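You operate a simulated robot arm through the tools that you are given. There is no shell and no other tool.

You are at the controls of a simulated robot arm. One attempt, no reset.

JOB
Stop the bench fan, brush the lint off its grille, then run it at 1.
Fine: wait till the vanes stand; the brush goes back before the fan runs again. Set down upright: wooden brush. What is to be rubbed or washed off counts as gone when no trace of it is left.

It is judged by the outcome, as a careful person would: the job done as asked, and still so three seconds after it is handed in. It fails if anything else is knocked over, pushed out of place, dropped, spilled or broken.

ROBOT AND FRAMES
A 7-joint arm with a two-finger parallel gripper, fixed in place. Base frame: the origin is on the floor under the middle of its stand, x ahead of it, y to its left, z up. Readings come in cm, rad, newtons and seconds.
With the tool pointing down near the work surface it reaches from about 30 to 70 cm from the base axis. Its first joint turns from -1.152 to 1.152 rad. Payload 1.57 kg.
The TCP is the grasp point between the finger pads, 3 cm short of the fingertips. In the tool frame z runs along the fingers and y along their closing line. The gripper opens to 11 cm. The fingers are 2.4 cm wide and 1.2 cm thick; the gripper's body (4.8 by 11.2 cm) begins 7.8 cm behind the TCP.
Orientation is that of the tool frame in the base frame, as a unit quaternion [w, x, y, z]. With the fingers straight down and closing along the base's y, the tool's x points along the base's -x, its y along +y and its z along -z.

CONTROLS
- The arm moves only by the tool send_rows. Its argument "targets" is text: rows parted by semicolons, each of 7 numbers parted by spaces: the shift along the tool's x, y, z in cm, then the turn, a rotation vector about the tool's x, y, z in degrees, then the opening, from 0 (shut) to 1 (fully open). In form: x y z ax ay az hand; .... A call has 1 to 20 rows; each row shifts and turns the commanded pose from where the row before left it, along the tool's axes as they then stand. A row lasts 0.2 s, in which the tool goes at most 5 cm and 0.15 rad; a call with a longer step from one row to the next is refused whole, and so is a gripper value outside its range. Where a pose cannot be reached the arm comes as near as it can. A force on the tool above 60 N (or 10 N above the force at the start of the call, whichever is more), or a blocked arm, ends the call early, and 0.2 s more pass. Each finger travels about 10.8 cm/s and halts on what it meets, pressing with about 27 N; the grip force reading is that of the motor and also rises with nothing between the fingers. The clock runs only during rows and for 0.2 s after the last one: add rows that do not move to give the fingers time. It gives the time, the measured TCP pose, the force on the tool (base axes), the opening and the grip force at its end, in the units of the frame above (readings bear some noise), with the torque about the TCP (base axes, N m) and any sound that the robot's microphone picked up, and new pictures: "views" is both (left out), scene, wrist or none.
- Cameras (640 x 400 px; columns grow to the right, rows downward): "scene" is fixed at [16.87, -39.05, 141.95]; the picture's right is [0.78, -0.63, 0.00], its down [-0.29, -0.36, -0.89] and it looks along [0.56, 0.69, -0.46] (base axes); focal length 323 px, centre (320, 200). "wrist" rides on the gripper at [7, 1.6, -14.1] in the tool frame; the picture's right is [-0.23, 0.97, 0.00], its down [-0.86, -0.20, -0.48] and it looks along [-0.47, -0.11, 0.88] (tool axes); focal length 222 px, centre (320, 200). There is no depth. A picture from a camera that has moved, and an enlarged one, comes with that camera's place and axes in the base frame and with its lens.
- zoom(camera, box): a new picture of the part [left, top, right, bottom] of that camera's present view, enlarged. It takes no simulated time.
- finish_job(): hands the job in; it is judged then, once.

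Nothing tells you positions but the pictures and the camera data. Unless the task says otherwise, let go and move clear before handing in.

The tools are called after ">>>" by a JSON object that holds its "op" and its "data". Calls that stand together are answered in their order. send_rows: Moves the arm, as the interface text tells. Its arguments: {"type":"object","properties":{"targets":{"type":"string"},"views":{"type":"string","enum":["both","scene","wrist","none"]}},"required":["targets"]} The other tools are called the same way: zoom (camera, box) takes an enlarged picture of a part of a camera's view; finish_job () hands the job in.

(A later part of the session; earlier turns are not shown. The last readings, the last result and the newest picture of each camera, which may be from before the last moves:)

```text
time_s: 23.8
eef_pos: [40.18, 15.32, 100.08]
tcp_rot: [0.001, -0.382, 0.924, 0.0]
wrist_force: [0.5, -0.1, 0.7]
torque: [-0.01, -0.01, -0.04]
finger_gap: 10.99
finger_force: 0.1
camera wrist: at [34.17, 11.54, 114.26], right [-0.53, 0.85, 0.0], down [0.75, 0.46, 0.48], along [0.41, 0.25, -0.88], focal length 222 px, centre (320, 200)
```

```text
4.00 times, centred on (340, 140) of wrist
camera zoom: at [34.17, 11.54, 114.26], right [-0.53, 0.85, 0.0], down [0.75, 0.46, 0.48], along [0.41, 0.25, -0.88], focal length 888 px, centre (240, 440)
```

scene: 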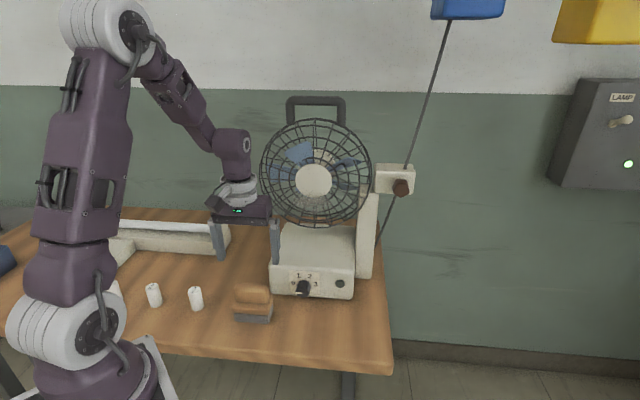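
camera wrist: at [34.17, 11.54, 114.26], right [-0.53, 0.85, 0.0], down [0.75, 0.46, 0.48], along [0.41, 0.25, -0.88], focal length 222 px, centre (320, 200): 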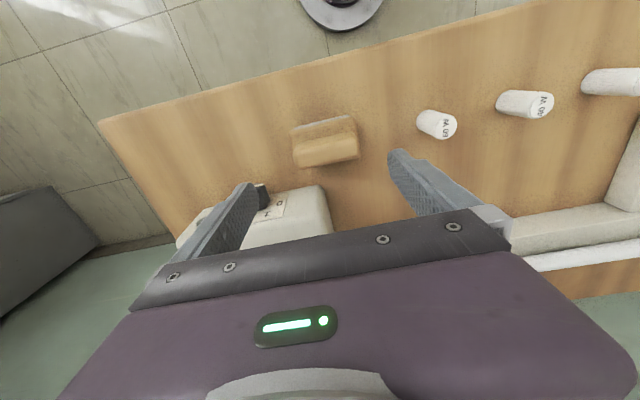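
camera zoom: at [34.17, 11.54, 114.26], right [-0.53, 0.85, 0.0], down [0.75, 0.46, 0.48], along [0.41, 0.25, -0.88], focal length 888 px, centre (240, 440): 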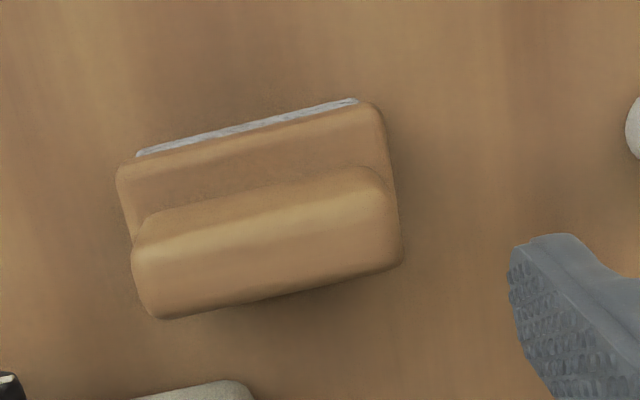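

The handle is about 7.7 cm long and lies along the bench front, centred near a spot 0.7 cm left of my tool axis. I'll re-centre and come down to just above it for a check.

>>> {"op": "send_rows", "data": {"targets": "-0.5 0.65 0 0 0 0 1; 0 0 2 0 0 0 1; 0 0 2 0 0 0 1; 0 0 2 0 0 0 1; 0 0 0 0 0 0 1; 0 0 0 0 0 0 1"}}

>>> {"op": "zoom", "data": {"camera": "wrist", "box": [220, 90, 420, 230]}}

>>> {"op": "zoom", "data": {"camera": "scene", "box": [190, 180, 310, 330]}}

>>> {"op": "zoom", "data": {"camera": "scene", "box": [250, 110, 380, 240]}}

```text
time_s: 25.2
eef_pos: [40.44, 16.05, 94.05]
tcp_rot: [0.0, -0.382, 0.924, 0.0]
wrist_force: [-0.5, -0.1, 0.4]
torque: [-0.01, 0.03, -0.01]
finger_gap: 10.99
finger_force: 0.2
camera wrist: at [34.35, 12.4, 108.14], right [-0.53, 0.85, 0.0], down [0.75, 0.46, 0.48], along [0.41, 0.25, -0.88], focal length 222 px, centre (320, 200)
```

scene: 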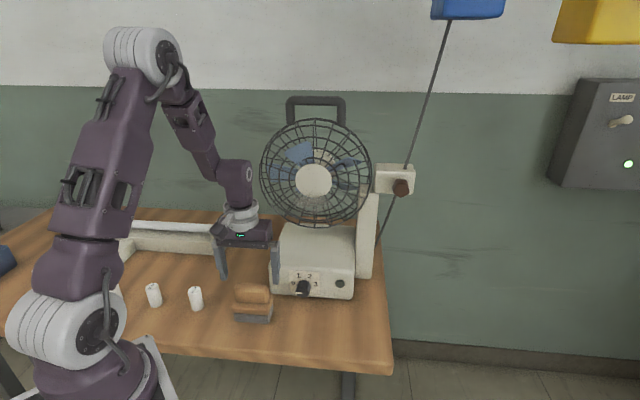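
wrist: 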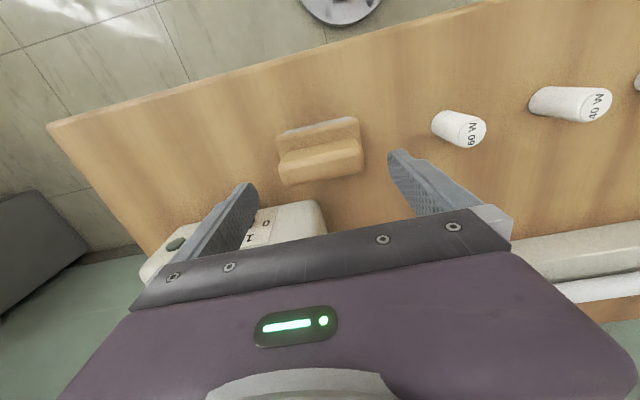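

```text
2.86 times, centred on (320, 160) of wrist
camera zoom: at [34.35, 12.4, 108.14], right [-0.53, 0.85, 0.0], down [0.75, 0.46, 0.48], along [0.41, 0.25, -0.88], focal length 635 px, centre (320, 314)
```

zoom: 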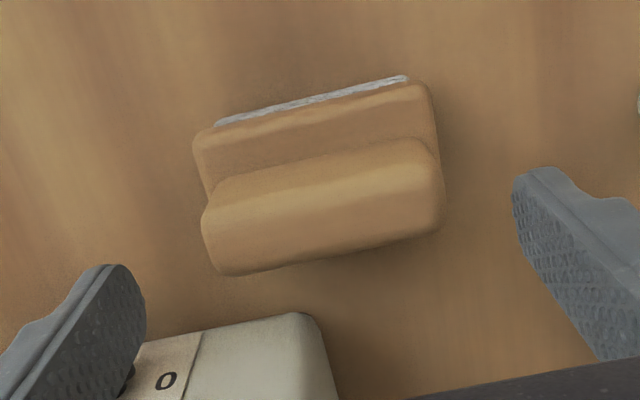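

```text
2.67 times, centred on (250, 255) of scene
camera zoom: at [16.87, -39.05, 141.95], right [0.78, -0.63, 0.0], down [-0.29, -0.36, -0.89], along [0.56, 0.69, -0.46], focal length 862 px, centre (507, 53)
```

zoom: 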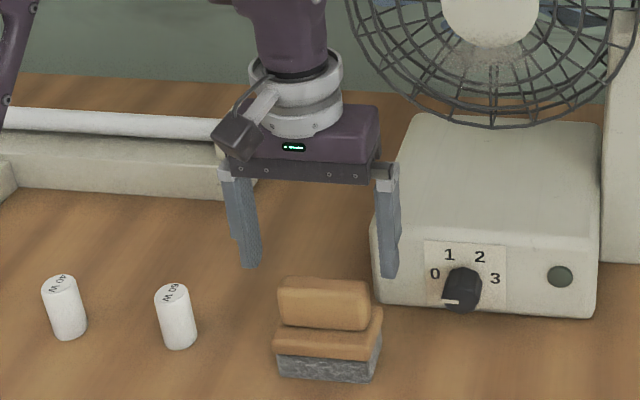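

```text
3.08 times, centred on (315, 175) of scene
camera zoom: at [16.87, -39.05, 141.95], right [0.78, -0.63, 0.0], down [-0.29, -0.36, -0.89], along [0.56, 0.69, -0.46], focal length 994 px, centre (335, 277)
```

zoom: 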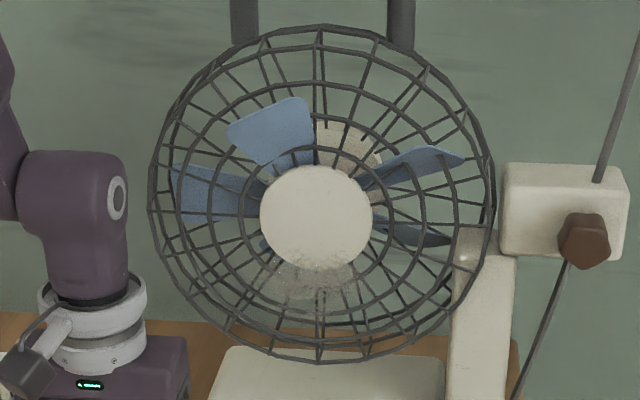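

The tool is centred over the handle within about a millimetre, and the vanes look the same in successive views. I'll lower so the fingertips sit just above the brush plate, then check before closing.

>>> {"op": "send_rows", "data": {"targets": "0 0 1.5 0 0 0 1; 0 0 1.5 0 0 0 1; 0 0 1 0 0 0 1; 0 0 0.6 0 0 0 1; 0 0 0 0 0 0 1; 0 0 0 0 0 0 1"}}

>>> {"op": "zoom", "data": {"camera": "wrist", "box": [220, 110, 420, 250]}}

>>> {"op": "zoom", "data": {"camera": "scene", "box": [190, 200, 310, 330]}}

```text
time_s: 26.6
eef_pos: [40.38, 16.23, 89.32]
tcp_rot: [0.001, -0.382, 0.924, 0.0]
wrist_force: [0.1, -0.1, -1.0]
torque: [-0.02, 0.02, -0.02]
finger_gap: 11.0
finger_force: 0.0
camera wrist: at [34.32, 12.49, 103.45], right [-0.53, 0.85, 0.0], down [0.75, 0.46, 0.48], along [0.41, 0.25, -0.88], focal length 222 px, centre (320, 200)
```

scene: 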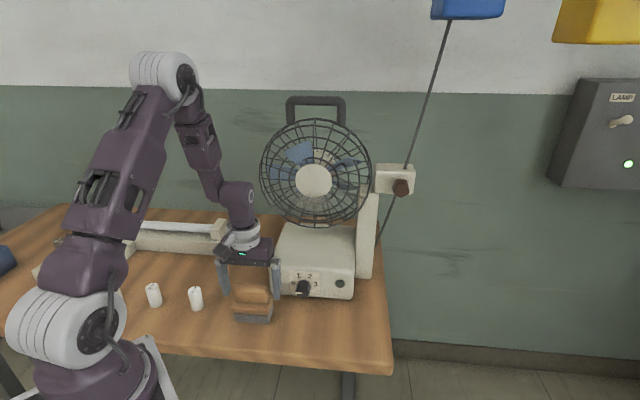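
wrist: 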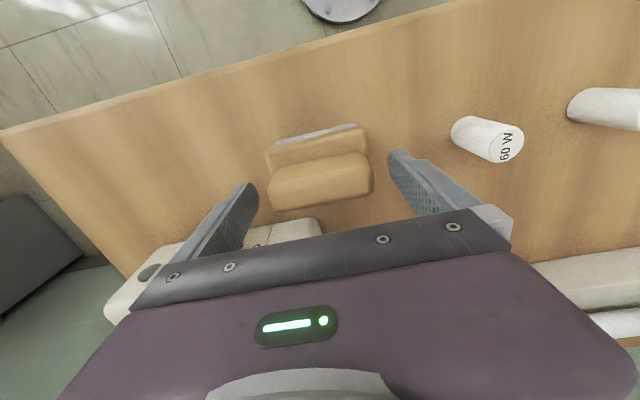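

```text
2.86 times, centred on (320, 180) of wrist
camera zoom: at [34.32, 12.49, 103.45], right [-0.53, 0.85, 0.0], down [0.75, 0.46, 0.48], along [0.41, 0.25, -0.88], focal length 635 px, centre (320, 257)
```

zoom: 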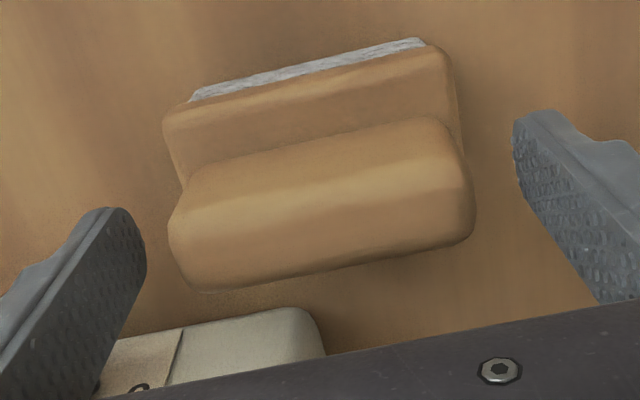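

```text
3.08 times, centred on (250, 265) of scene
camera zoom: at [16.87, -39.05, 141.95], right [0.78, -0.63, 0.0], down [-0.29, -0.36, -0.89], along [0.56, 0.69, -0.46], focal length 994 px, centre (535, 0)
```

zoom: 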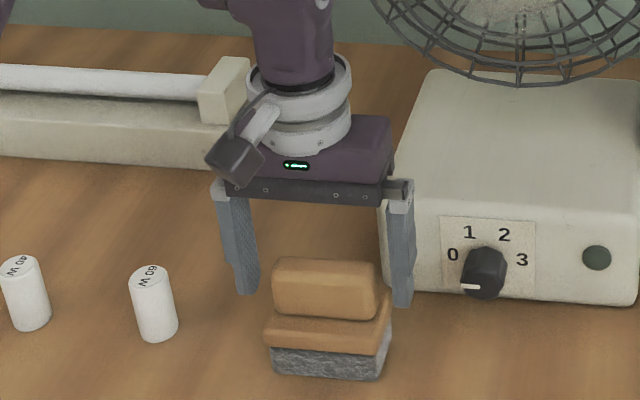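

The handle lies centred between the fingers. I'll close slowly so the brush isn't jolted.

>>> {"op": "send_rows", "data": {"targets": "0 0 0 0 0 0 0.85; 0 0 0 0 0 0 0.78; 0 0 0 0 0 0 0.75; 0 0 0 0 0 0 0.73; 0 0 0 0 0 0 0.71; 0 0 0 0 0 0 0.69; 0 0 0 0 0 0 0.67; 0 0 0 0 0 0 0.65; 0 0 0 0 0 0 0.6; 0 0 0 0 0 0 0.5; 0 0 0 0 0 0 0.3; 0 0 0 0 0 0 0; 0 0 0 0 0 0 0"}}

>>> {"op": "zoom", "data": {"camera": "wrist", "box": [220, 110, 420, 250]}}

>>> {"op": "zoom", "data": {"camera": "scene", "box": [190, 200, 310, 330]}}

```text
time_s: 29.4
eef_pos: [40.41, 16.23, 89.24]
tcp_rot: [0.001, -0.383, 0.924, 0.0]
wrist_force: [-0.1, -0.4, 3.0]
torque: [0.0, -0.02, -0.02]
finger_gap: 7.93
finger_force: 26.7
camera wrist: at [34.32, 12.49, 103.45], right [-0.53, 0.85, 0.0], down [0.75, 0.46, 0.48], along [0.41, 0.25, -0.88], focal length 222 px, centre (320, 200)
```

scene: 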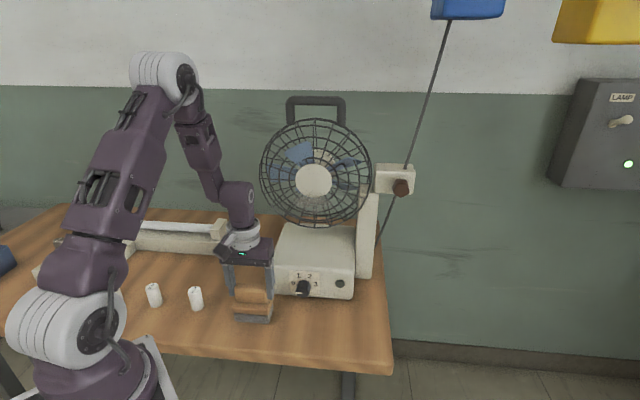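
wrist: 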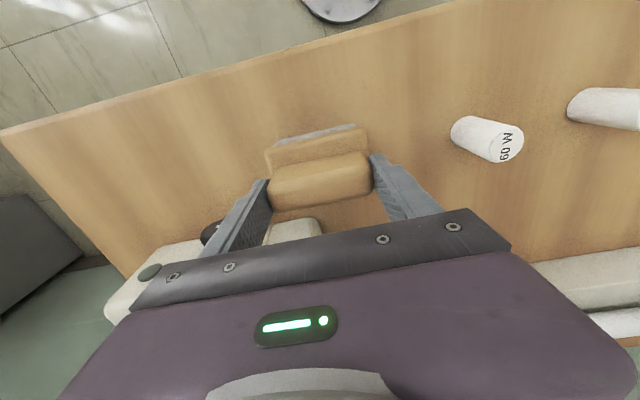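

```text
2.86 times, centred on (320, 180) of wrist
camera zoom: at [34.32, 12.49, 103.45], right [-0.53, 0.85, 0.0], down [0.75, 0.46, 0.48], along [0.41, 0.25, -0.88], focal length 635 px, centre (320, 257)
```

zoom: 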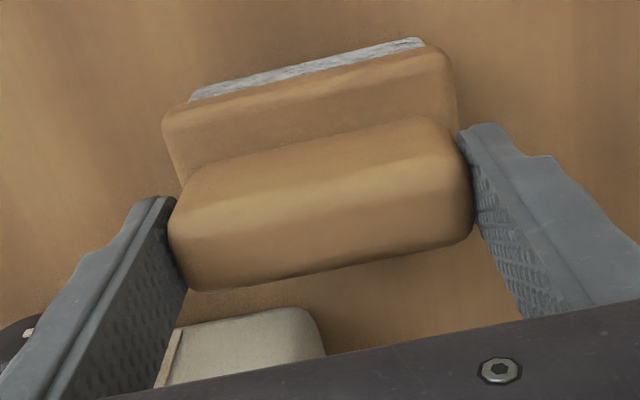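

```text
3.08 times, centred on (250, 265) of scene
camera zoom: at [16.87, -39.05, 141.95], right [0.78, -0.63, 0.0], down [-0.29, -0.36, -0.89], along [0.56, 0.69, -0.46], focal length 994 px, centre (535, 0)
```

zoom: 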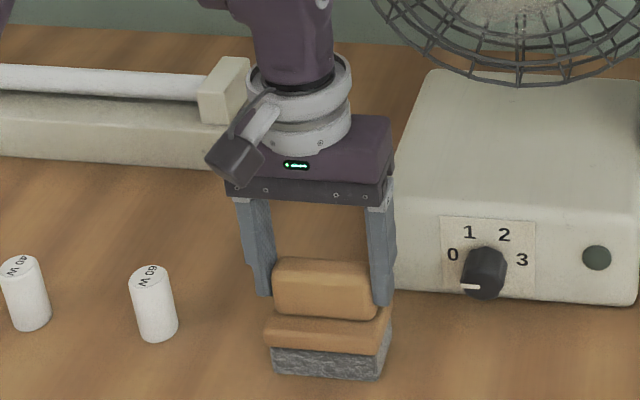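

The brush is gripped squarely (gap 7.9 cm) without shifting; its spot is tool position (40.4, 16.2, 89.2). I'll lift it straight up and carry it in front of the fan at a safe distance.

>>> {"op": "send_rows", "data": {"targets": "0 0 -0.5 0 0 0 0; 0 0 -1 0 0 0 0; 0 0 -1.5 0 0 0 0; 0 0 -2 0 0 0 0; 0 0 -3 0 0 0 0; 0 0 -4 0 0 0 0; 0 0 -4 0 0 0 0; 2.5 -3.35 0 0 0 0 0; 2.5 -3.35 0 0 0 0 0; 2.5 -3.35 0 0 0 0 0; 2.5 -3.35 0 0 0 0 0; 0 0 0 0 0 0 0; 0 0 0 0 0 0 0"}}

>>> {"op": "zoom", "data": {"camera": "wrist", "box": [220, 90, 460, 250]}}

>>> {"op": "zoom", "data": {"camera": "scene", "box": [240, 100, 400, 240]}}

```text
time_s: 32.2
eef_pos: [42.93, -0.15, 105.31]
tcp_rot: [-0.001, -0.382, 0.924, 0.0]
wrist_force: [0.4, 0.6, -0.4]
torque: [-0.01, -0.02, -0.01]
finger_gap: 7.92
finger_force: 27.2
camera wrist: at [36.89, -4.01, 119.43], right [-0.53, 0.85, 0.0], down [0.75, 0.46, 0.48], along [0.41, 0.25, -0.88], focal length 222 px, centre (320, 200)
```

scene: 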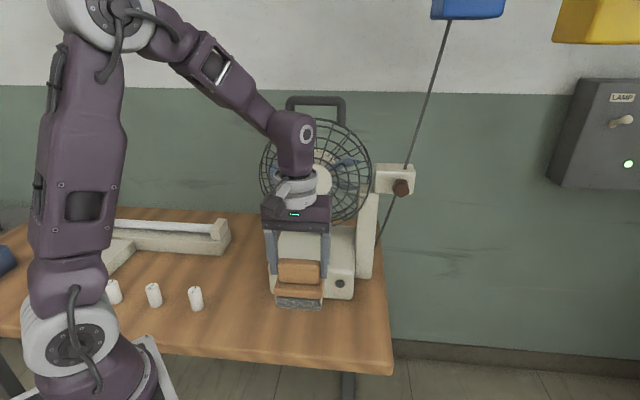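
wrist: 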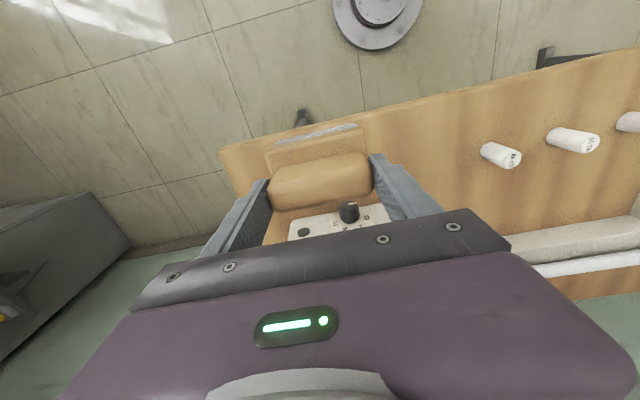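

```text
2.50 times, centred on (340, 170) of wrist
camera zoom: at [36.89, -4.01, 119.43], right [-0.53, 0.85, 0.0], down [0.75, 0.46, 0.48], along [0.41, 0.25, -0.88], focal length 555 px, centre (270, 275)
```

zoom: 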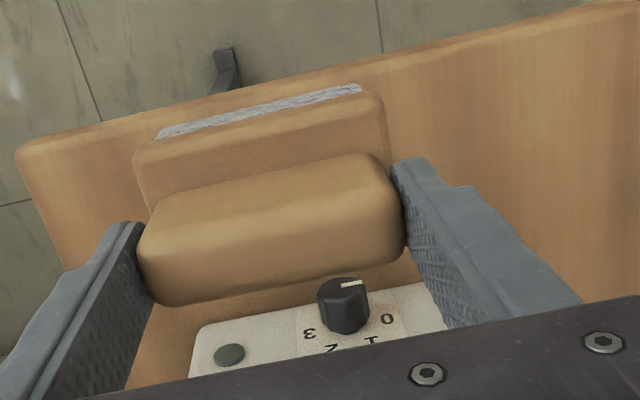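

```text
2.86 times, centred on (320, 170) of scene
camera zoom: at [16.88, -39.05, 141.95], right [0.78, -0.63, 0.0], down [-0.29, -0.36, -0.89], along [0.56, 0.69, -0.46], focal length 923 px, centre (320, 286)
```

zoom: 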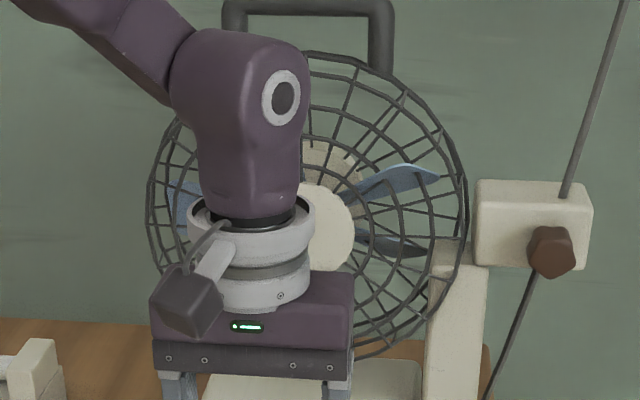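

The brush is steady and the vanes stand in the same place as before. Now I tilt the tool to horizontal so the bristles face the grille.

>>> {"op": "send_rows", "data": {"targets": "0 0 0 0 -7.5 0 0; 0 0 0 0 -7.5 0 0; 0 0 0 0 -7.5 0 0; 0 0 0 0 -7.5 0 0; 0 0 0 0 -7.5 0 0; 0 0 0 0 -7.5 0 0; 0 0 0 0 -7.5 0 0; 0 0 0 0 -7.5 0 0; 0 0 0 0 -7.5 0 0; 0 0 0 0 -7.5 0 0; 0 0 0 0 -7.5 0 0; 0 0 0 0 -7.5 0 0; 0 0 0 0 0 0 0; 0 0 0 0 0 0 0"}}

>>> {"op": "zoom", "data": {"camera": "wrist", "box": [200, 40, 500, 230]}}

>>> {"op": "zoom", "data": {"camera": "scene", "box": [240, 100, 400, 320]}}

```text
time_s: 35.2
eef_pos: [41.69, -2.43, 110.14]
tcp_rot: [0.609, -0.288, 0.695, 0.252]
wrist_force: [0.3, -0.2, -0.6]
torque: [-0.09, 0.09, 0.0]
finger_gap: 7.93
finger_force: 27.0
out of reach, approached as far as the arm can: row 10, 11, 12
camera wrist: at [30.07, -11.86, 105.08], right [-0.67, 0.71, 0.23], down [-0.12, -0.4, 0.91], along [0.74, 0.58, 0.35], focal length 222 px, centre (320, 200)
```

scene: 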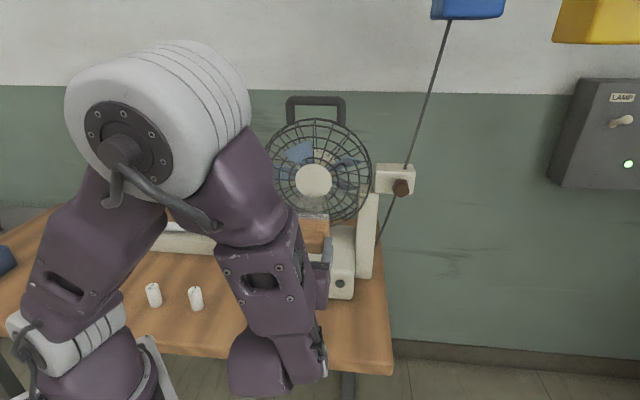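
wrist: 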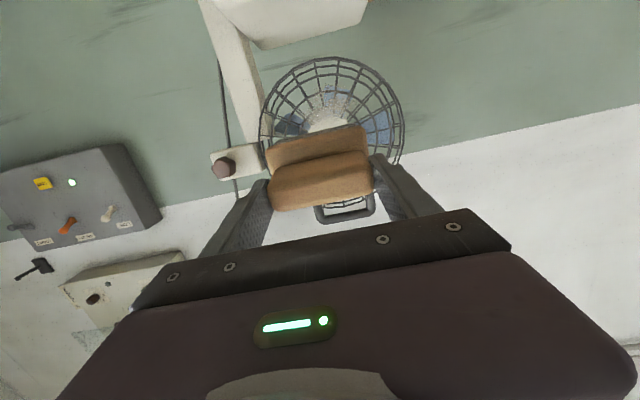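

```text
2.11 times, centred on (350, 135) of wrist
camera zoom: at [30.07, -11.86, 105.08], right [-0.67, 0.71, 0.23], down [-0.12, -0.4, 0.91], along [0.74, 0.58, 0.35], focal length 468 px, centre (257, 337)
```

zoom: 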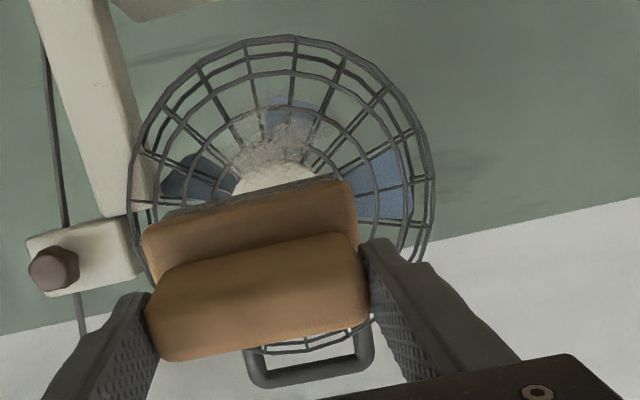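

```text
1.82 times, centred on (320, 210) of scene
camera zoom: at [16.88, -39.05, 141.95], right [0.78, -0.63, 0.0], down [-0.29, -0.36, -0.89], along [0.56, 0.69, -0.46], focal length 588 px, centre (320, 182)
```

zoom: 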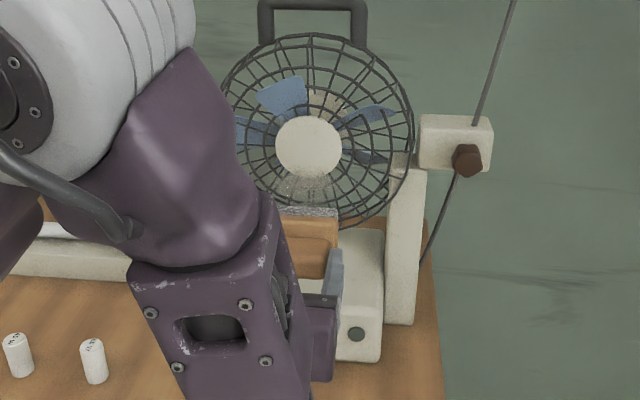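

The horizontal tilt is nearly achieved (about 8° short because I'm too close to the base); moving forward should restore it. First a closer look at the lint from here.

>>> {"op": "zoom", "data": {"camera": "wrist", "box": [260, 50, 410, 150]}}

>>> {"op": "zoom", "data": {"camera": "scene", "box": [270, 150, 370, 230]}}

```text
4.00 times, centred on (335, 100) of wrist
camera zoom: at [30.07, -11.86, 105.08], right [-0.67, 0.71, 0.23], down [-0.12, -0.4, 0.91], along [0.74, 0.58, 0.35], focal length 888 px, centre (260, 600)
```

zoom: 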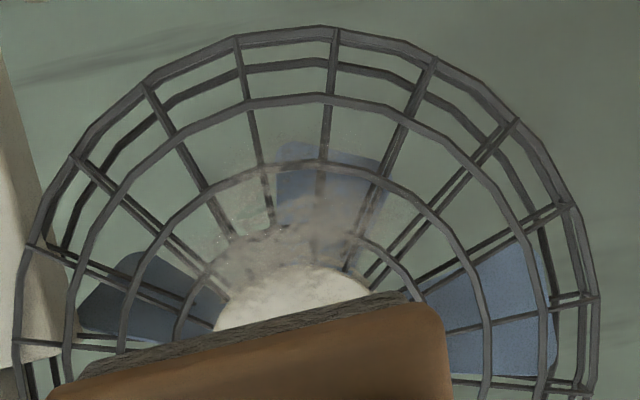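

```text
5.00 times, centred on (320, 190) of scene
camera zoom: at [16.88, -39.05, 141.95], right [0.78, -0.63, 0.0], down [-0.29, -0.36, -0.89], along [0.56, 0.69, -0.46], focal length 1616 px, centre (320, 250)
```

zoom: 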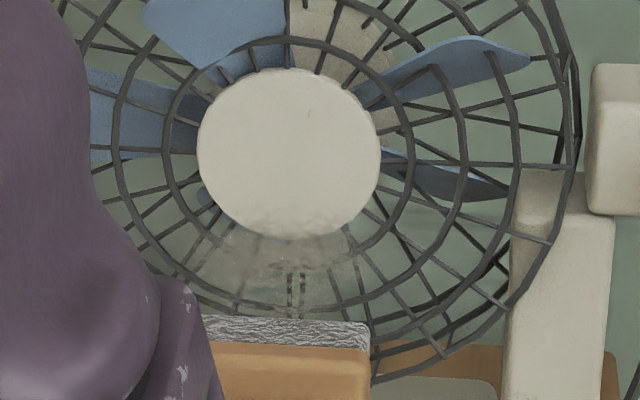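

Lint covers the lower rim of the hub and the bars just below it, about z 101.5–107.7, roughly 55 cm in. I'll move forward part-way and see that the horizontal pose becomes reachable.

>>> {"op": "send_rows", "data": {"targets": "0 0 2 0 0 0 0; 0 0 2 0 0 0 0; 0 0 2 0 0 0 0; 0 0 0 0 0 0 0; 0 0 0 0 0 0 0"}}

```text
time_s: 36.4
eef_pos: [45.91, 1.67, 109.54]
tcp_rot: [0.609, -0.288, 0.694, 0.253]
wrist_force: [0.4, -0.2, -0.3]
torque: [-0.07, 0.05, 0.0]
finger_gap: 7.94
finger_force: 27.3
camera wrist: at [34.26, -7.67, 104.54], right [-0.67, 0.71, 0.23], down [-0.12, -0.4, 0.91], along [0.74, 0.58, 0.35], focal length 222 px, centre (320, 200)
```

scene: 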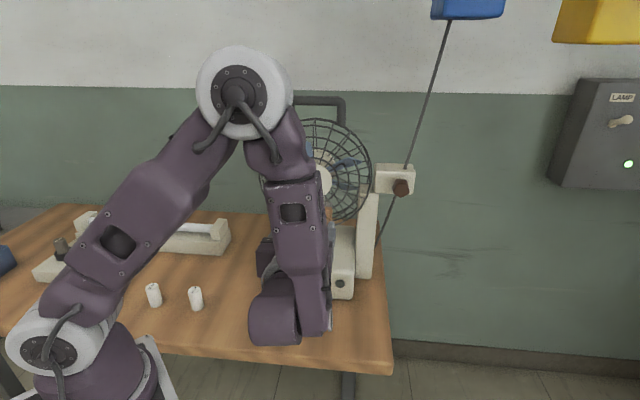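
wrist: 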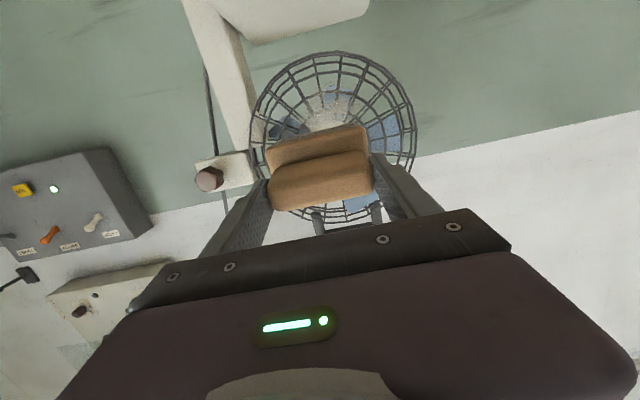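

The arm follows from its reached pose. I'll level the remaining tilt, and line the brush up with the lint height, still several cm short of the grille.

>>> {"op": "send_rows", "data": {"targets": "0 0 0 0 -3.8 0 0; 0 0 0 0 -3.8 0 0; 1.67 0.53 1 0 0 0 0; 1.67 0.53 1 0 0 0 0; 1.67 0.53 1 0 0 0 0; 0 0 2 0 0 0 0; 0 0 0 0 0 0 0; 0 0 0 0 0 0 0"}}

>>> {"op": "zoom", "data": {"camera": "wrist", "box": [230, 40, 430, 170]}}

>>> {"op": "zoom", "data": {"camera": "scene", "box": [250, 110, 390, 270]}}

```text
time_s: 38.2
eef_pos: [51.61, 5.31, 106.47]
tcp_rot: [0.654, -0.271, 0.653, 0.271]
wrist_force: [0.6, 0.0, -0.7]
torque: [-0.08, 0.03, -0.01]
finger_gap: 7.95
finger_force: 26.6
out of reach, approached as far as the arm can: row 1, 2, 3, 4, 5
camera wrist: at [40.56, -3.48, 99.48], right [-0.69, 0.69, 0.23], down [-0.2, -0.48, 0.85], along [0.7, 0.54, 0.47], focal length 222 px, centre (320, 200)
```

scene: 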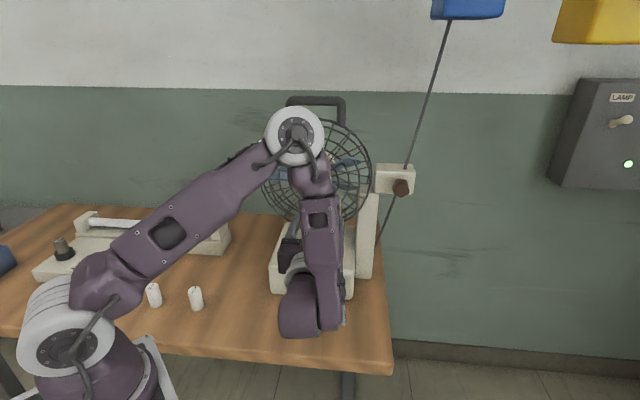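
wrist: 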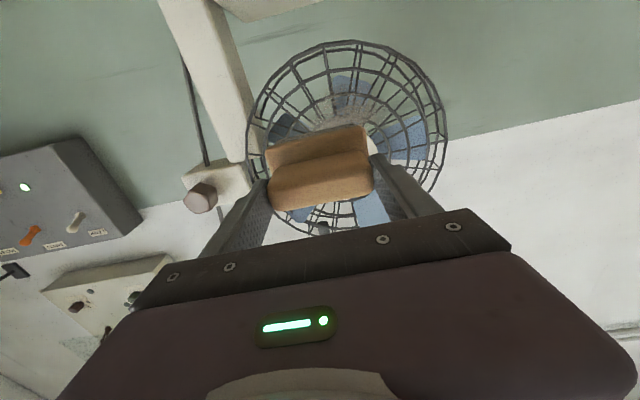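

```text
3.08 times, centred on (330, 105) of wrist
camera zoom: at [40.56, -3.48, 99.48], right [-0.69, 0.69, 0.23], down [-0.2, -0.48, 0.85], along [0.7, 0.54, 0.47], focal length 684 px, centre (289, 492)
```

zoom: 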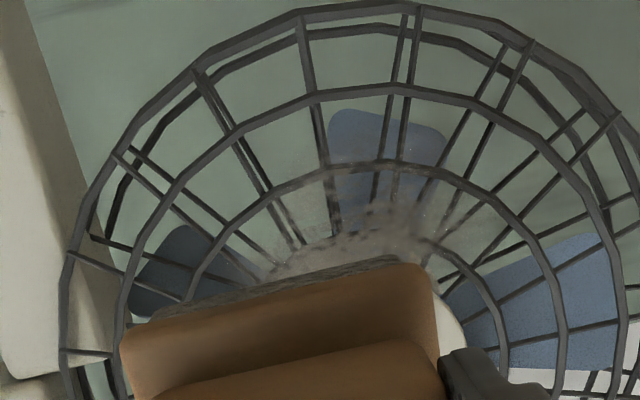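

```text
2.50 times, centred on (320, 190) of scene
camera zoom: at [16.88, -39.04, 141.95], right [0.78, -0.63, 0.0], down [-0.29, -0.36, -0.89], along [0.56, 0.69, -0.46], focal length 808 px, centre (320, 225)
```

zoom: 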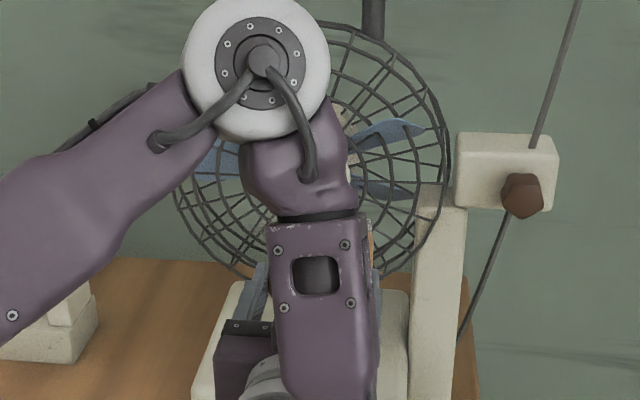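

The tool is now level. I'll shift 3 cm left and 2 cm down so the brush faces the lint, then ease forward to about 2 cm short of the grille.

>>> {"op": "send_rows", "data": {"targets": "1 1.5 0 0 0 0 0; 1 1.5 0 0 0 0 0; 0 0 1.5 0 0 0 0; 0 0 1.5 0 0 0 0; 0 0 1 0 0 0 0; 0 0 0 0 0 0 0; 0 0 0 0 0 0 0"}}

>>> {"op": "zoom", "data": {"camera": "wrist", "box": [230, 40, 430, 170]}}

>>> {"op": "zoom", "data": {"camera": "scene", "box": [250, 110, 390, 270]}}

```text
time_s: 39.8
eef_pos: [54.14, 10.09, 105.53]
tcp_rot: [0.654, -0.271, 0.652, 0.271]
wrist_force: [0.5, 0.1, -2.0]
torque: [-0.07, 0.07, -0.03]
finger_gap: 7.96
finger_force: 27.5
out of reach, approached as far as the arm can: row 1, 2
camera wrist: at [43.1, 1.32, 98.5], right [-0.69, 0.69, 0.23], down [-0.2, -0.48, 0.85], along [0.7, 0.54, 0.47], focal length 222 px, centre (320, 200)
```

scene: 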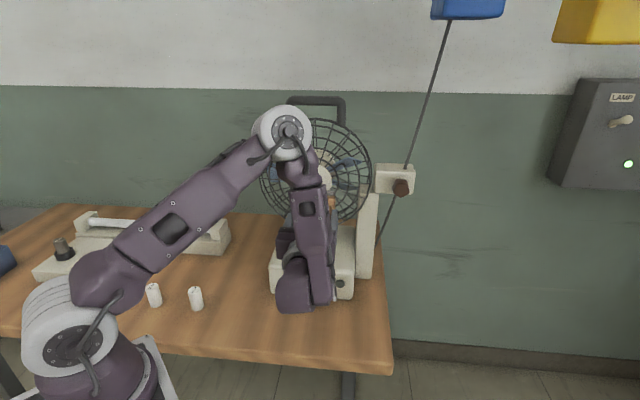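
wrist: 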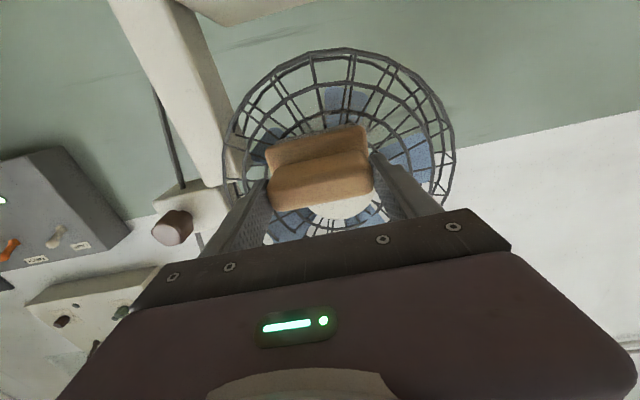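

```text
3.08 times, centred on (330, 105) of wrist
camera zoom: at [43.1, 1.32, 98.5], right [-0.69, 0.69, 0.23], down [-0.2, -0.48, 0.85], along [0.7, 0.54, 0.47], focal length 684 px, centre (289, 492)
```

zoom: 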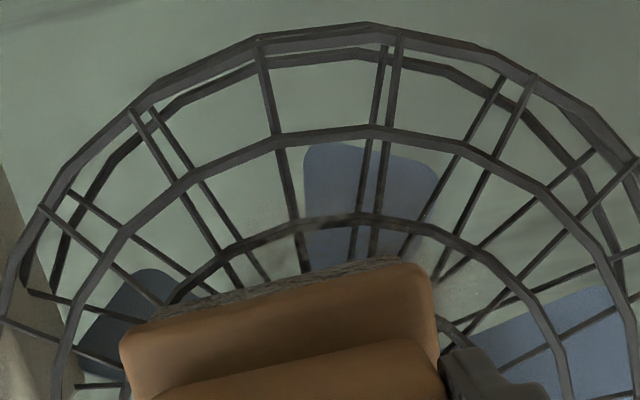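

```text
2.50 times, centred on (320, 190) of scene
camera zoom: at [16.88, -39.04, 141.95], right [0.78, -0.63, 0.0], down [-0.29, -0.36, -0.89], along [0.56, 0.69, -0.46], focal length 808 px, centre (320, 225)
```

zoom: 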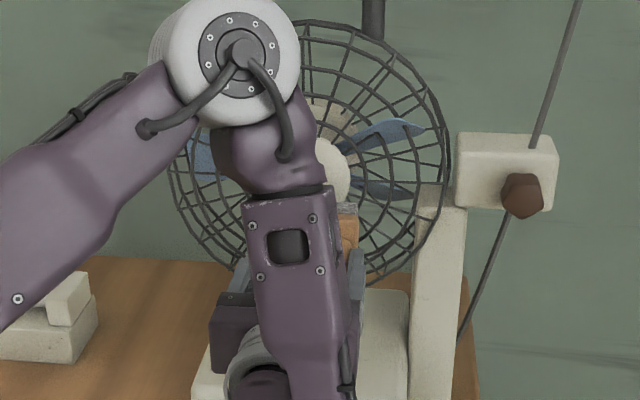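

I'm about 1–2 cm from the grille but slightly high and to the right of the lint. I'll make small corrective shifts while easing back a touch.

>>> {"op": "send_rows", "data": {"targets": "0 0 -0.5 0 0 0 0; 0.6 0.7 0 0 0 0 0; 0.6 0.7 0 0 0 0 0; 0 0 0 0 0 0 0", "views": "wrist"}}

```text
time_s: 40.8
eef_pos: [52.71, 10.81, 104.14]
tcp_rot: [0.655, -0.27, 0.652, 0.271]
wrist_force: [1.0, 0.3, -1.7]
torque: [-0.07, 0.04, 0.05]
finger_gap: 7.94
finger_force: 26.9
camera wrist: at [41.65, 1.96, 97.19], right [-0.69, 0.69, 0.23], down [-0.2, -0.48, 0.85], along [0.7, 0.54, 0.47], focal length 222 px, centre (320, 200)
```

wrist: 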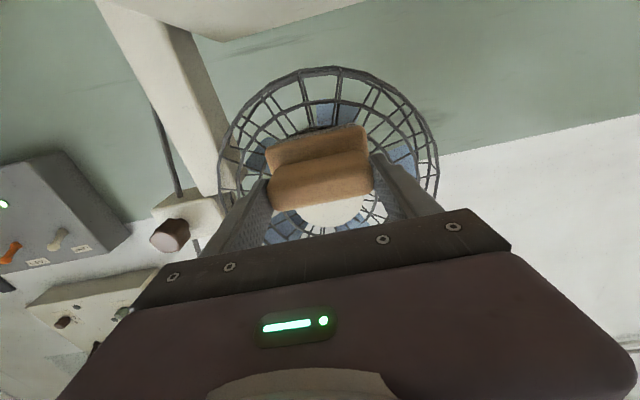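

Now centred on the lint (29.6 across, z 104.1), with bristles roughly 1.5–2.5 cm off. I'll creep forward, watching for contact force.

>>> {"op": "send_rows", "data": {"targets": "0 0 0.5 0 0 0 0; 0 0 0.4 0 0 0 0; 0 0 0 0 0 0 0", "views": "none"}}

>>> {"op": "send_rows", "data": {"targets": "0 0 0.4 0 0 0 0; 0 0 0 0 0 0 0", "views": "wrist"}}

```text
time_s: 41.6
eef_pos: [53.41, 11.31, 104.15]
tcp_rot: [0.653, -0.27, 0.653, 0.271]
wrist_force: [-21.3, -12.3, -1.0]
torque: [0.02, 0.07, 0.24]
finger_gap: 7.96
finger_force: 27.6
```

```text
time_s: 42.1
eef_pos: [53.45, 11.36, 104.17]
tcp_rot: [0.653, -0.27, 0.653, 0.272]
wrist_force: [-28.5, -19.0, 6.0]
torque: [0.37, -0.66, 0.12]
finger_gap: 7.94
finger_force: 27.0
stopped in row 2: the force on the tool passed its limit at 66 N (the readings are from after the stop); the commanded pose is now the measured one
camera wrist: at [42.42, 2.58, 97.21], right [-0.69, 0.69, 0.23], down [-0.2, -0.48, 0.85], along [0.7, 0.54, 0.47], focal length 222 px, centre (320, 200)
```

wrist: 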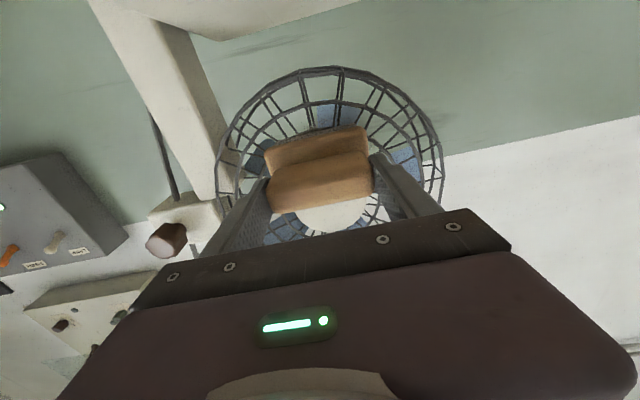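

Contact came sooner than expected (bristles meet the grille at tool depth ≈45.7) and I pressed too hard. I'll ease back at once and check force and the fan's position.

>>> {"op": "send_rows", "data": {"targets": "0 0 -0.3 0 0 0 0; 0 0 0 0 0 0 0"}}

>>> {"op": "zoom", "data": {"camera": "scene", "box": [250, 110, 390, 270]}}

>>> {"op": "zoom", "data": {"camera": "wrist", "box": [230, 50, 430, 180]}}

```text
time_s: 42.7
eef_pos: [53.32, 11.29, 104.07]
tcp_rot: [0.653, -0.27, 0.654, 0.27]
wrist_force: [-0.1, 0.1, -1.2]
torque: [-0.03, 0.02, -0.01]
finger_gap: 7.94
finger_force: 27.0
camera wrist: at [42.3, 2.5, 97.18], right [-0.69, 0.69, 0.23], down [-0.2, -0.48, 0.86], along [0.7, 0.54, 0.46], focal length 222 px, centre (320, 200)
```

scene: 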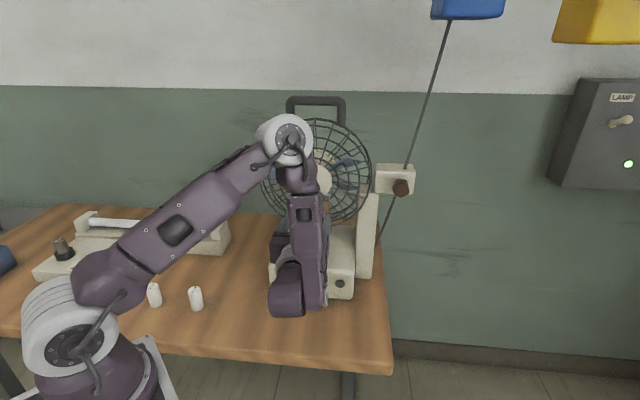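
wrist: 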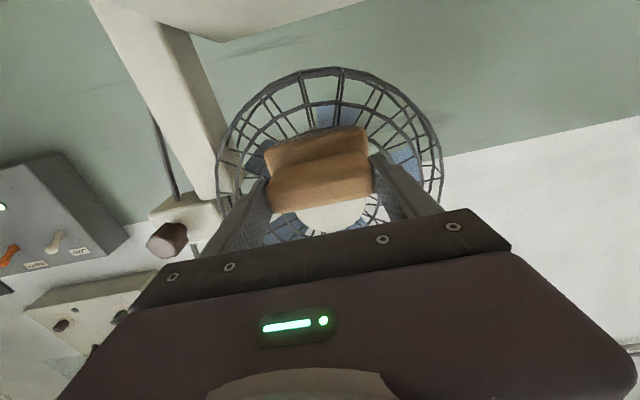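

```text
2.50 times, centred on (320, 190) of scene
camera zoom: at [16.88, -39.04, 141.95], right [0.78, -0.63, 0.0], down [-0.29, -0.36, -0.89], along [0.56, 0.69, -0.46], focal length 808 px, centre (320, 225)
```

zoom: 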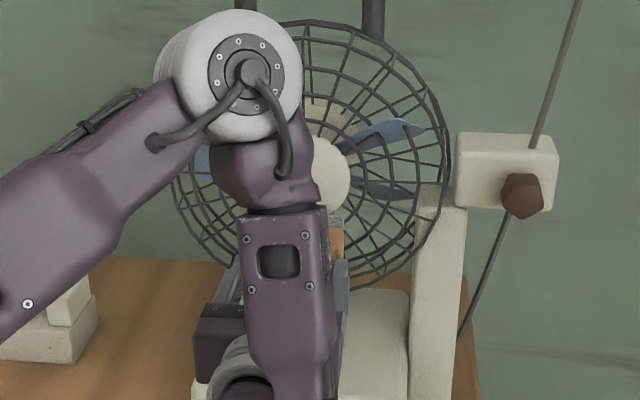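

```text
3.08 times, centred on (330, 115) of wrist
camera zoom: at [42.3, 2.5, 97.18], right [-0.69, 0.69, 0.23], down [-0.2, -0.48, 0.86], along [0.7, 0.54, 0.46], focal length 684 px, centre (289, 462)
```

zoom: 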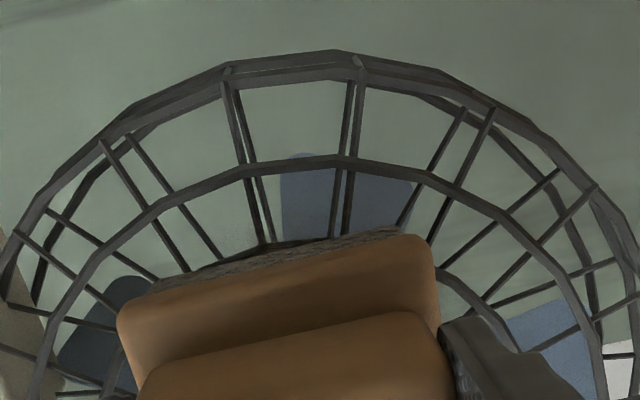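

The fan hasn't shifted and force is back to zero at the contact depth. I'll press in just 0.1 cm and check the force before stroking.

>>> {"op": "send_rows", "data": {"targets": "0 0 0.1 0 0 0 0; 0 0 0 0 0 0 0", "views": "none"}}

```text
time_s: 43.3
eef_pos: [53.43, 11.41, 104.08]
tcp_rot: [0.653, -0.271, 0.654, 0.271]
wrist_force: [0.2, 0.2, -0.6]
torque: [-0.03, 0.02, 0.0]
finger_gap: 7.93
finger_force: 27.1
```

No contact yet — the brush has likely slid back slightly in the grip. I'll advance in tiny steps.

>>> {"op": "send_rows", "data": {"targets": "0 0 0.1 0 0 0 0; 0 0 0 0 0 0 0", "views": "none"}}

```text
time_s: 43.9
eef_pos: [53.45, 11.35, 104.16]
tcp_rot: [0.652, -0.27, 0.655, 0.272]
wrist_force: [-11.9, -7.9, -3.9]
torque: [0.0, -0.04, 0.14]
finger_gap: 7.93
finger_force: 27.2
```

Light contact (~14 N). Now a first sideways stroke with the bristles on the grille.

>>> {"op": "send_rows", "data": {"targets": "0 0.4 0 0 0 0 0; 0 0.5 0 0 0 0 0; 0 0.5 0 0 0 0 0; 0 0.5 0 0 0 0 0; 0 0.5 0 0 0 0 0; 0 -0.5 0 0 0 0 0; 0 -0.5 0 0 0 0 0; 0 -0.5 0 0 0 0 0; 0 -0.5 0 0 0 0 0; 0 -0.4 0 0 0 0 0", "views": "wrist"}}

```text
time_s: 46.1
eef_pos: [53.49, 11.38, 103.99]
tcp_rot: [0.652, -0.271, 0.654, 0.272]
wrist_force: [-34.8, -14.7, -2.0]
torque: [0.01, -0.17, 0.28]
finger_gap: 7.93
finger_force: 27.3
camera wrist: at [42.41, 2.57, 97.12], right [-0.69, 0.69, 0.23], down [-0.19, -0.48, 0.86], along [0.7, 0.54, 0.46], focal length 222 px, centre (320, 200)
```

wrist: 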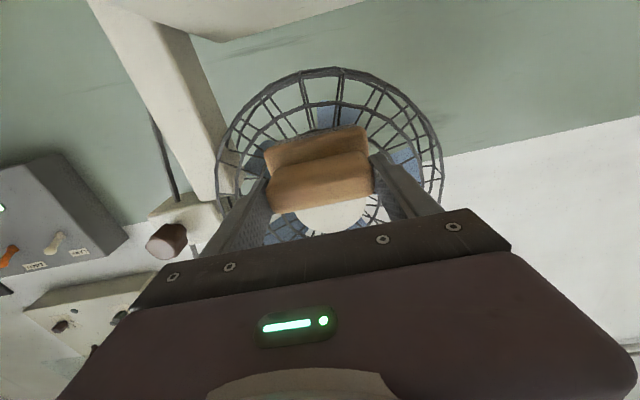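

Stroke done, pressing a bit firmly (35 N). I'll ease off slightly and stroke to the other side and back.

>>> {"op": "send_rows", "data": {"targets": "0 0 -0.12 0 0 0 0; 0 -0.5 0 0 0 0 0; 0 -0.5 0 0 0 0 0; 0 -0.5 0 0 0 0 0; 0 -0.5 0 0 0 0 0; 0 -0.5 0 0 0 0 0; 0 0.5 0 0 0 0 0; 0 0.5 0 0 0 0 0; 0 0.5 0 0 0 0 0; 0 0.5 0 0 0 0 0; 0 0.5 0 0 0 0 0; 0 0 0 0 0 0 0", "views": "wrist"}}

```text
time_s: 48.7
eef_pos: [53.53, 11.32, 104.02]
tcp_rot: [0.653, -0.27, 0.654, 0.271]
wrist_force: [-1.6, -4.1, -0.4]
torque: [0.09, -0.01, -0.11]
finger_gap: 7.94
finger_force: 26.5
camera wrist: at [42.43, 2.52, 97.12], right [-0.69, 0.69, 0.23], down [-0.2, -0.48, 0.86], along [0.7, 0.54, 0.47], focal length 222 px, centre (320, 200)
```

wrist: 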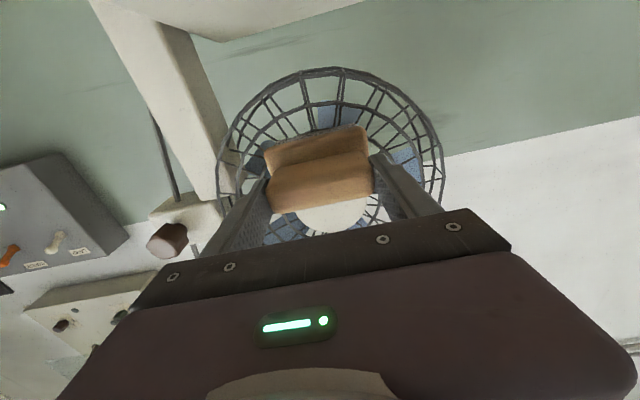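

Contact is light now. I'll brush upward over the hub's lower rim with sideways strokes there.

>>> {"op": "send_rows", "data": {"targets": "0 0 0.05 0 0 0 0; -0.5 0 0 0 0 0 0; -0.5 0 0 0 0 0 0; -0.5 0 0 0 0 0 0; -0.5 0 0 0 0 0 0; 0 0.6 0 0 0 0 0; 0 0.6 0 0 0 0 0; 0 0.6 0 0 0 0 0; 0 -0.6 0 0 0 0 0; 0 -0.6 0 0 0 0 0; 0 -0.6 0 0 0 0 0; 0 -0.6 0 0 0 0 0; 0 -0.6 0 0 0 0 0; 0 -0.6 0 0 0 0 0; 0 0.6 0 0 0 0 0; 0 0.6 0 0 0 0 0; 0 0.6 0 0 0 0 0; 0 0 0 0 0 0 0", "views": "wrist"}}

>>> {"op": "zoom", "data": {"camera": "wrist", "box": [230, 50, 430, 180]}}

```text
time_s: 52.5
eef_pos: [53.5, 11.36, 106.06]
tcp_rot: [0.652, -0.271, 0.654, 0.272]
wrist_force: [-0.5, -0.8, -2.3]
torque: [-0.03, 0.02, -0.04]
finger_gap: 7.93
finger_force: 27.2
camera wrist: at [42.4, 2.55, 99.11], right [-0.69, 0.69, 0.23], down [-0.2, -0.48, 0.86], along [0.7, 0.54, 0.47], focal length 222 px, centre (320, 200)
```

wrist: 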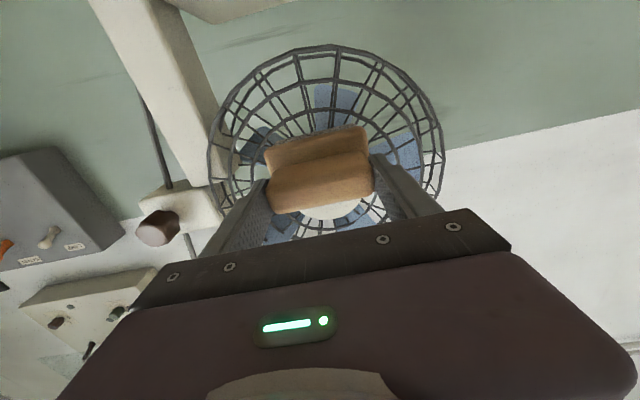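

```text
3.08 times, centred on (330, 115) of wrist
camera zoom: at [42.4, 2.55, 99.11], right [-0.69, 0.69, 0.23], down [-0.2, -0.48, 0.86], along [0.7, 0.54, 0.47], focal length 684 px, centre (289, 462)
```

zoom: 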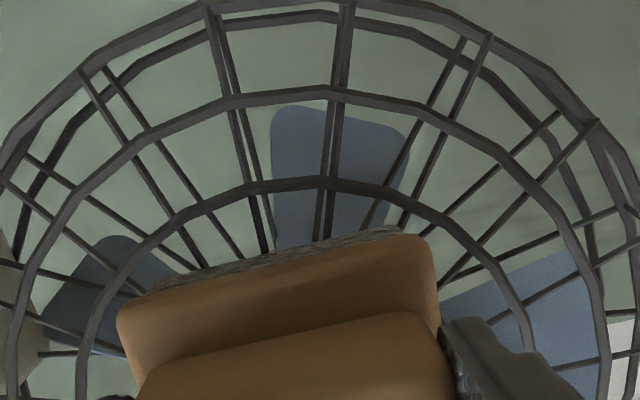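

The bars below look clean now. I'll back off 2 cm and raise the brush to inspect the hub rim and bars.

>>> {"op": "send_rows", "data": {"targets": "0 0 -1 0 0 0 0; 0 0 -1.5 0 0 0 0; -2 0 0 0 0 0 0; -2 0 0 0 0 0 0; -2 0 0 0 0 0 0; 0 0 0 0 0 0 0; 0 0 0 0 0 0 0"}}

>>> {"op": "zoom", "data": {"camera": "wrist", "box": [230, 30, 430, 160]}}

>>> {"op": "zoom", "data": {"camera": "scene", "box": [250, 110, 390, 270]}}

```text
time_s: 54.1
eef_pos: [51.68, 9.53, 112.13]
tcp_rot: [0.653, -0.27, 0.654, 0.271]
wrist_force: [0.0, 0.9, -1.3]
torque: [-0.03, 0.06, 0.02]
finger_gap: 7.93
finger_force: 27.2
camera wrist: at [40.55, 0.75, 105.18], right [-0.69, 0.69, 0.23], down [-0.2, -0.48, 0.86], along [0.7, 0.54, 0.46], focal length 222 px, centre (320, 200)
```

scene: 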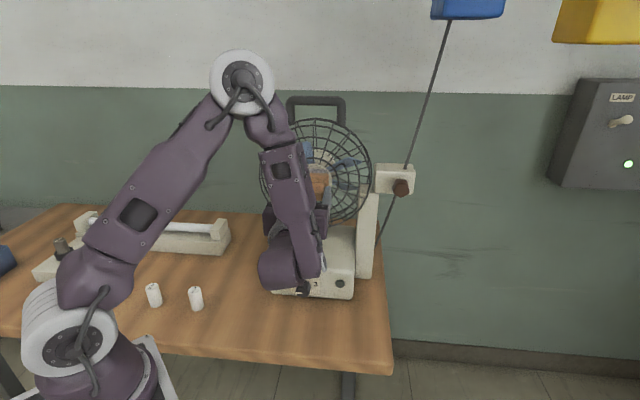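
wrist: 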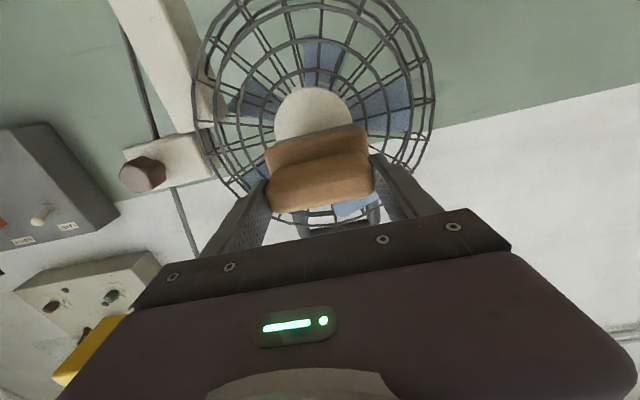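

```text
3.08 times, centred on (330, 95) of wrist
camera zoom: at [40.55, 0.75, 105.18], right [-0.69, 0.69, 0.23], down [-0.2, -0.48, 0.86], along [0.7, 0.54, 0.46], focal length 684 px, centre (289, 523)
```

zoom: 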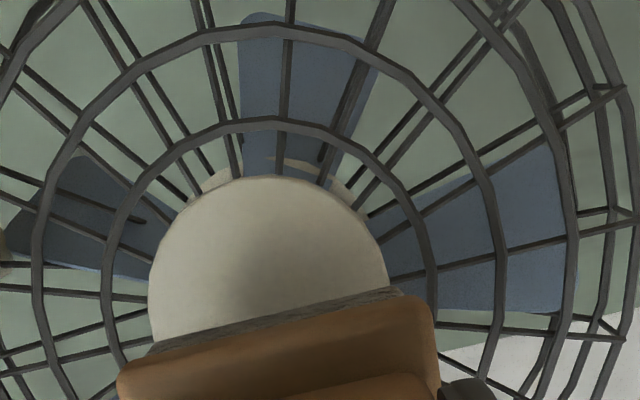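

```text
2.50 times, centred on (320, 190) of scene
camera zoom: at [16.88, -39.04, 141.95], right [0.78, -0.63, 0.0], down [-0.29, -0.36, -0.89], along [0.56, 0.69, -0.46], focal length 808 px, centre (320, 225)
```

zoom: 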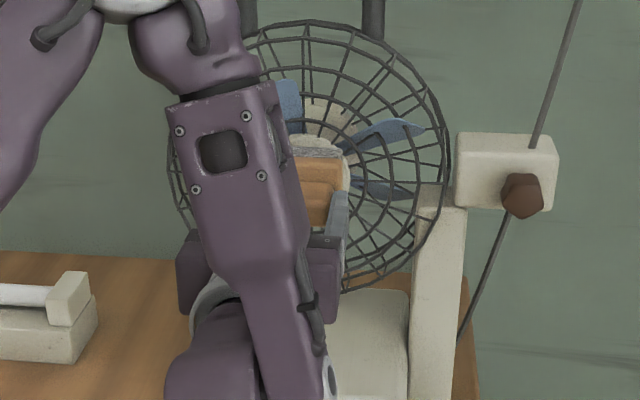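

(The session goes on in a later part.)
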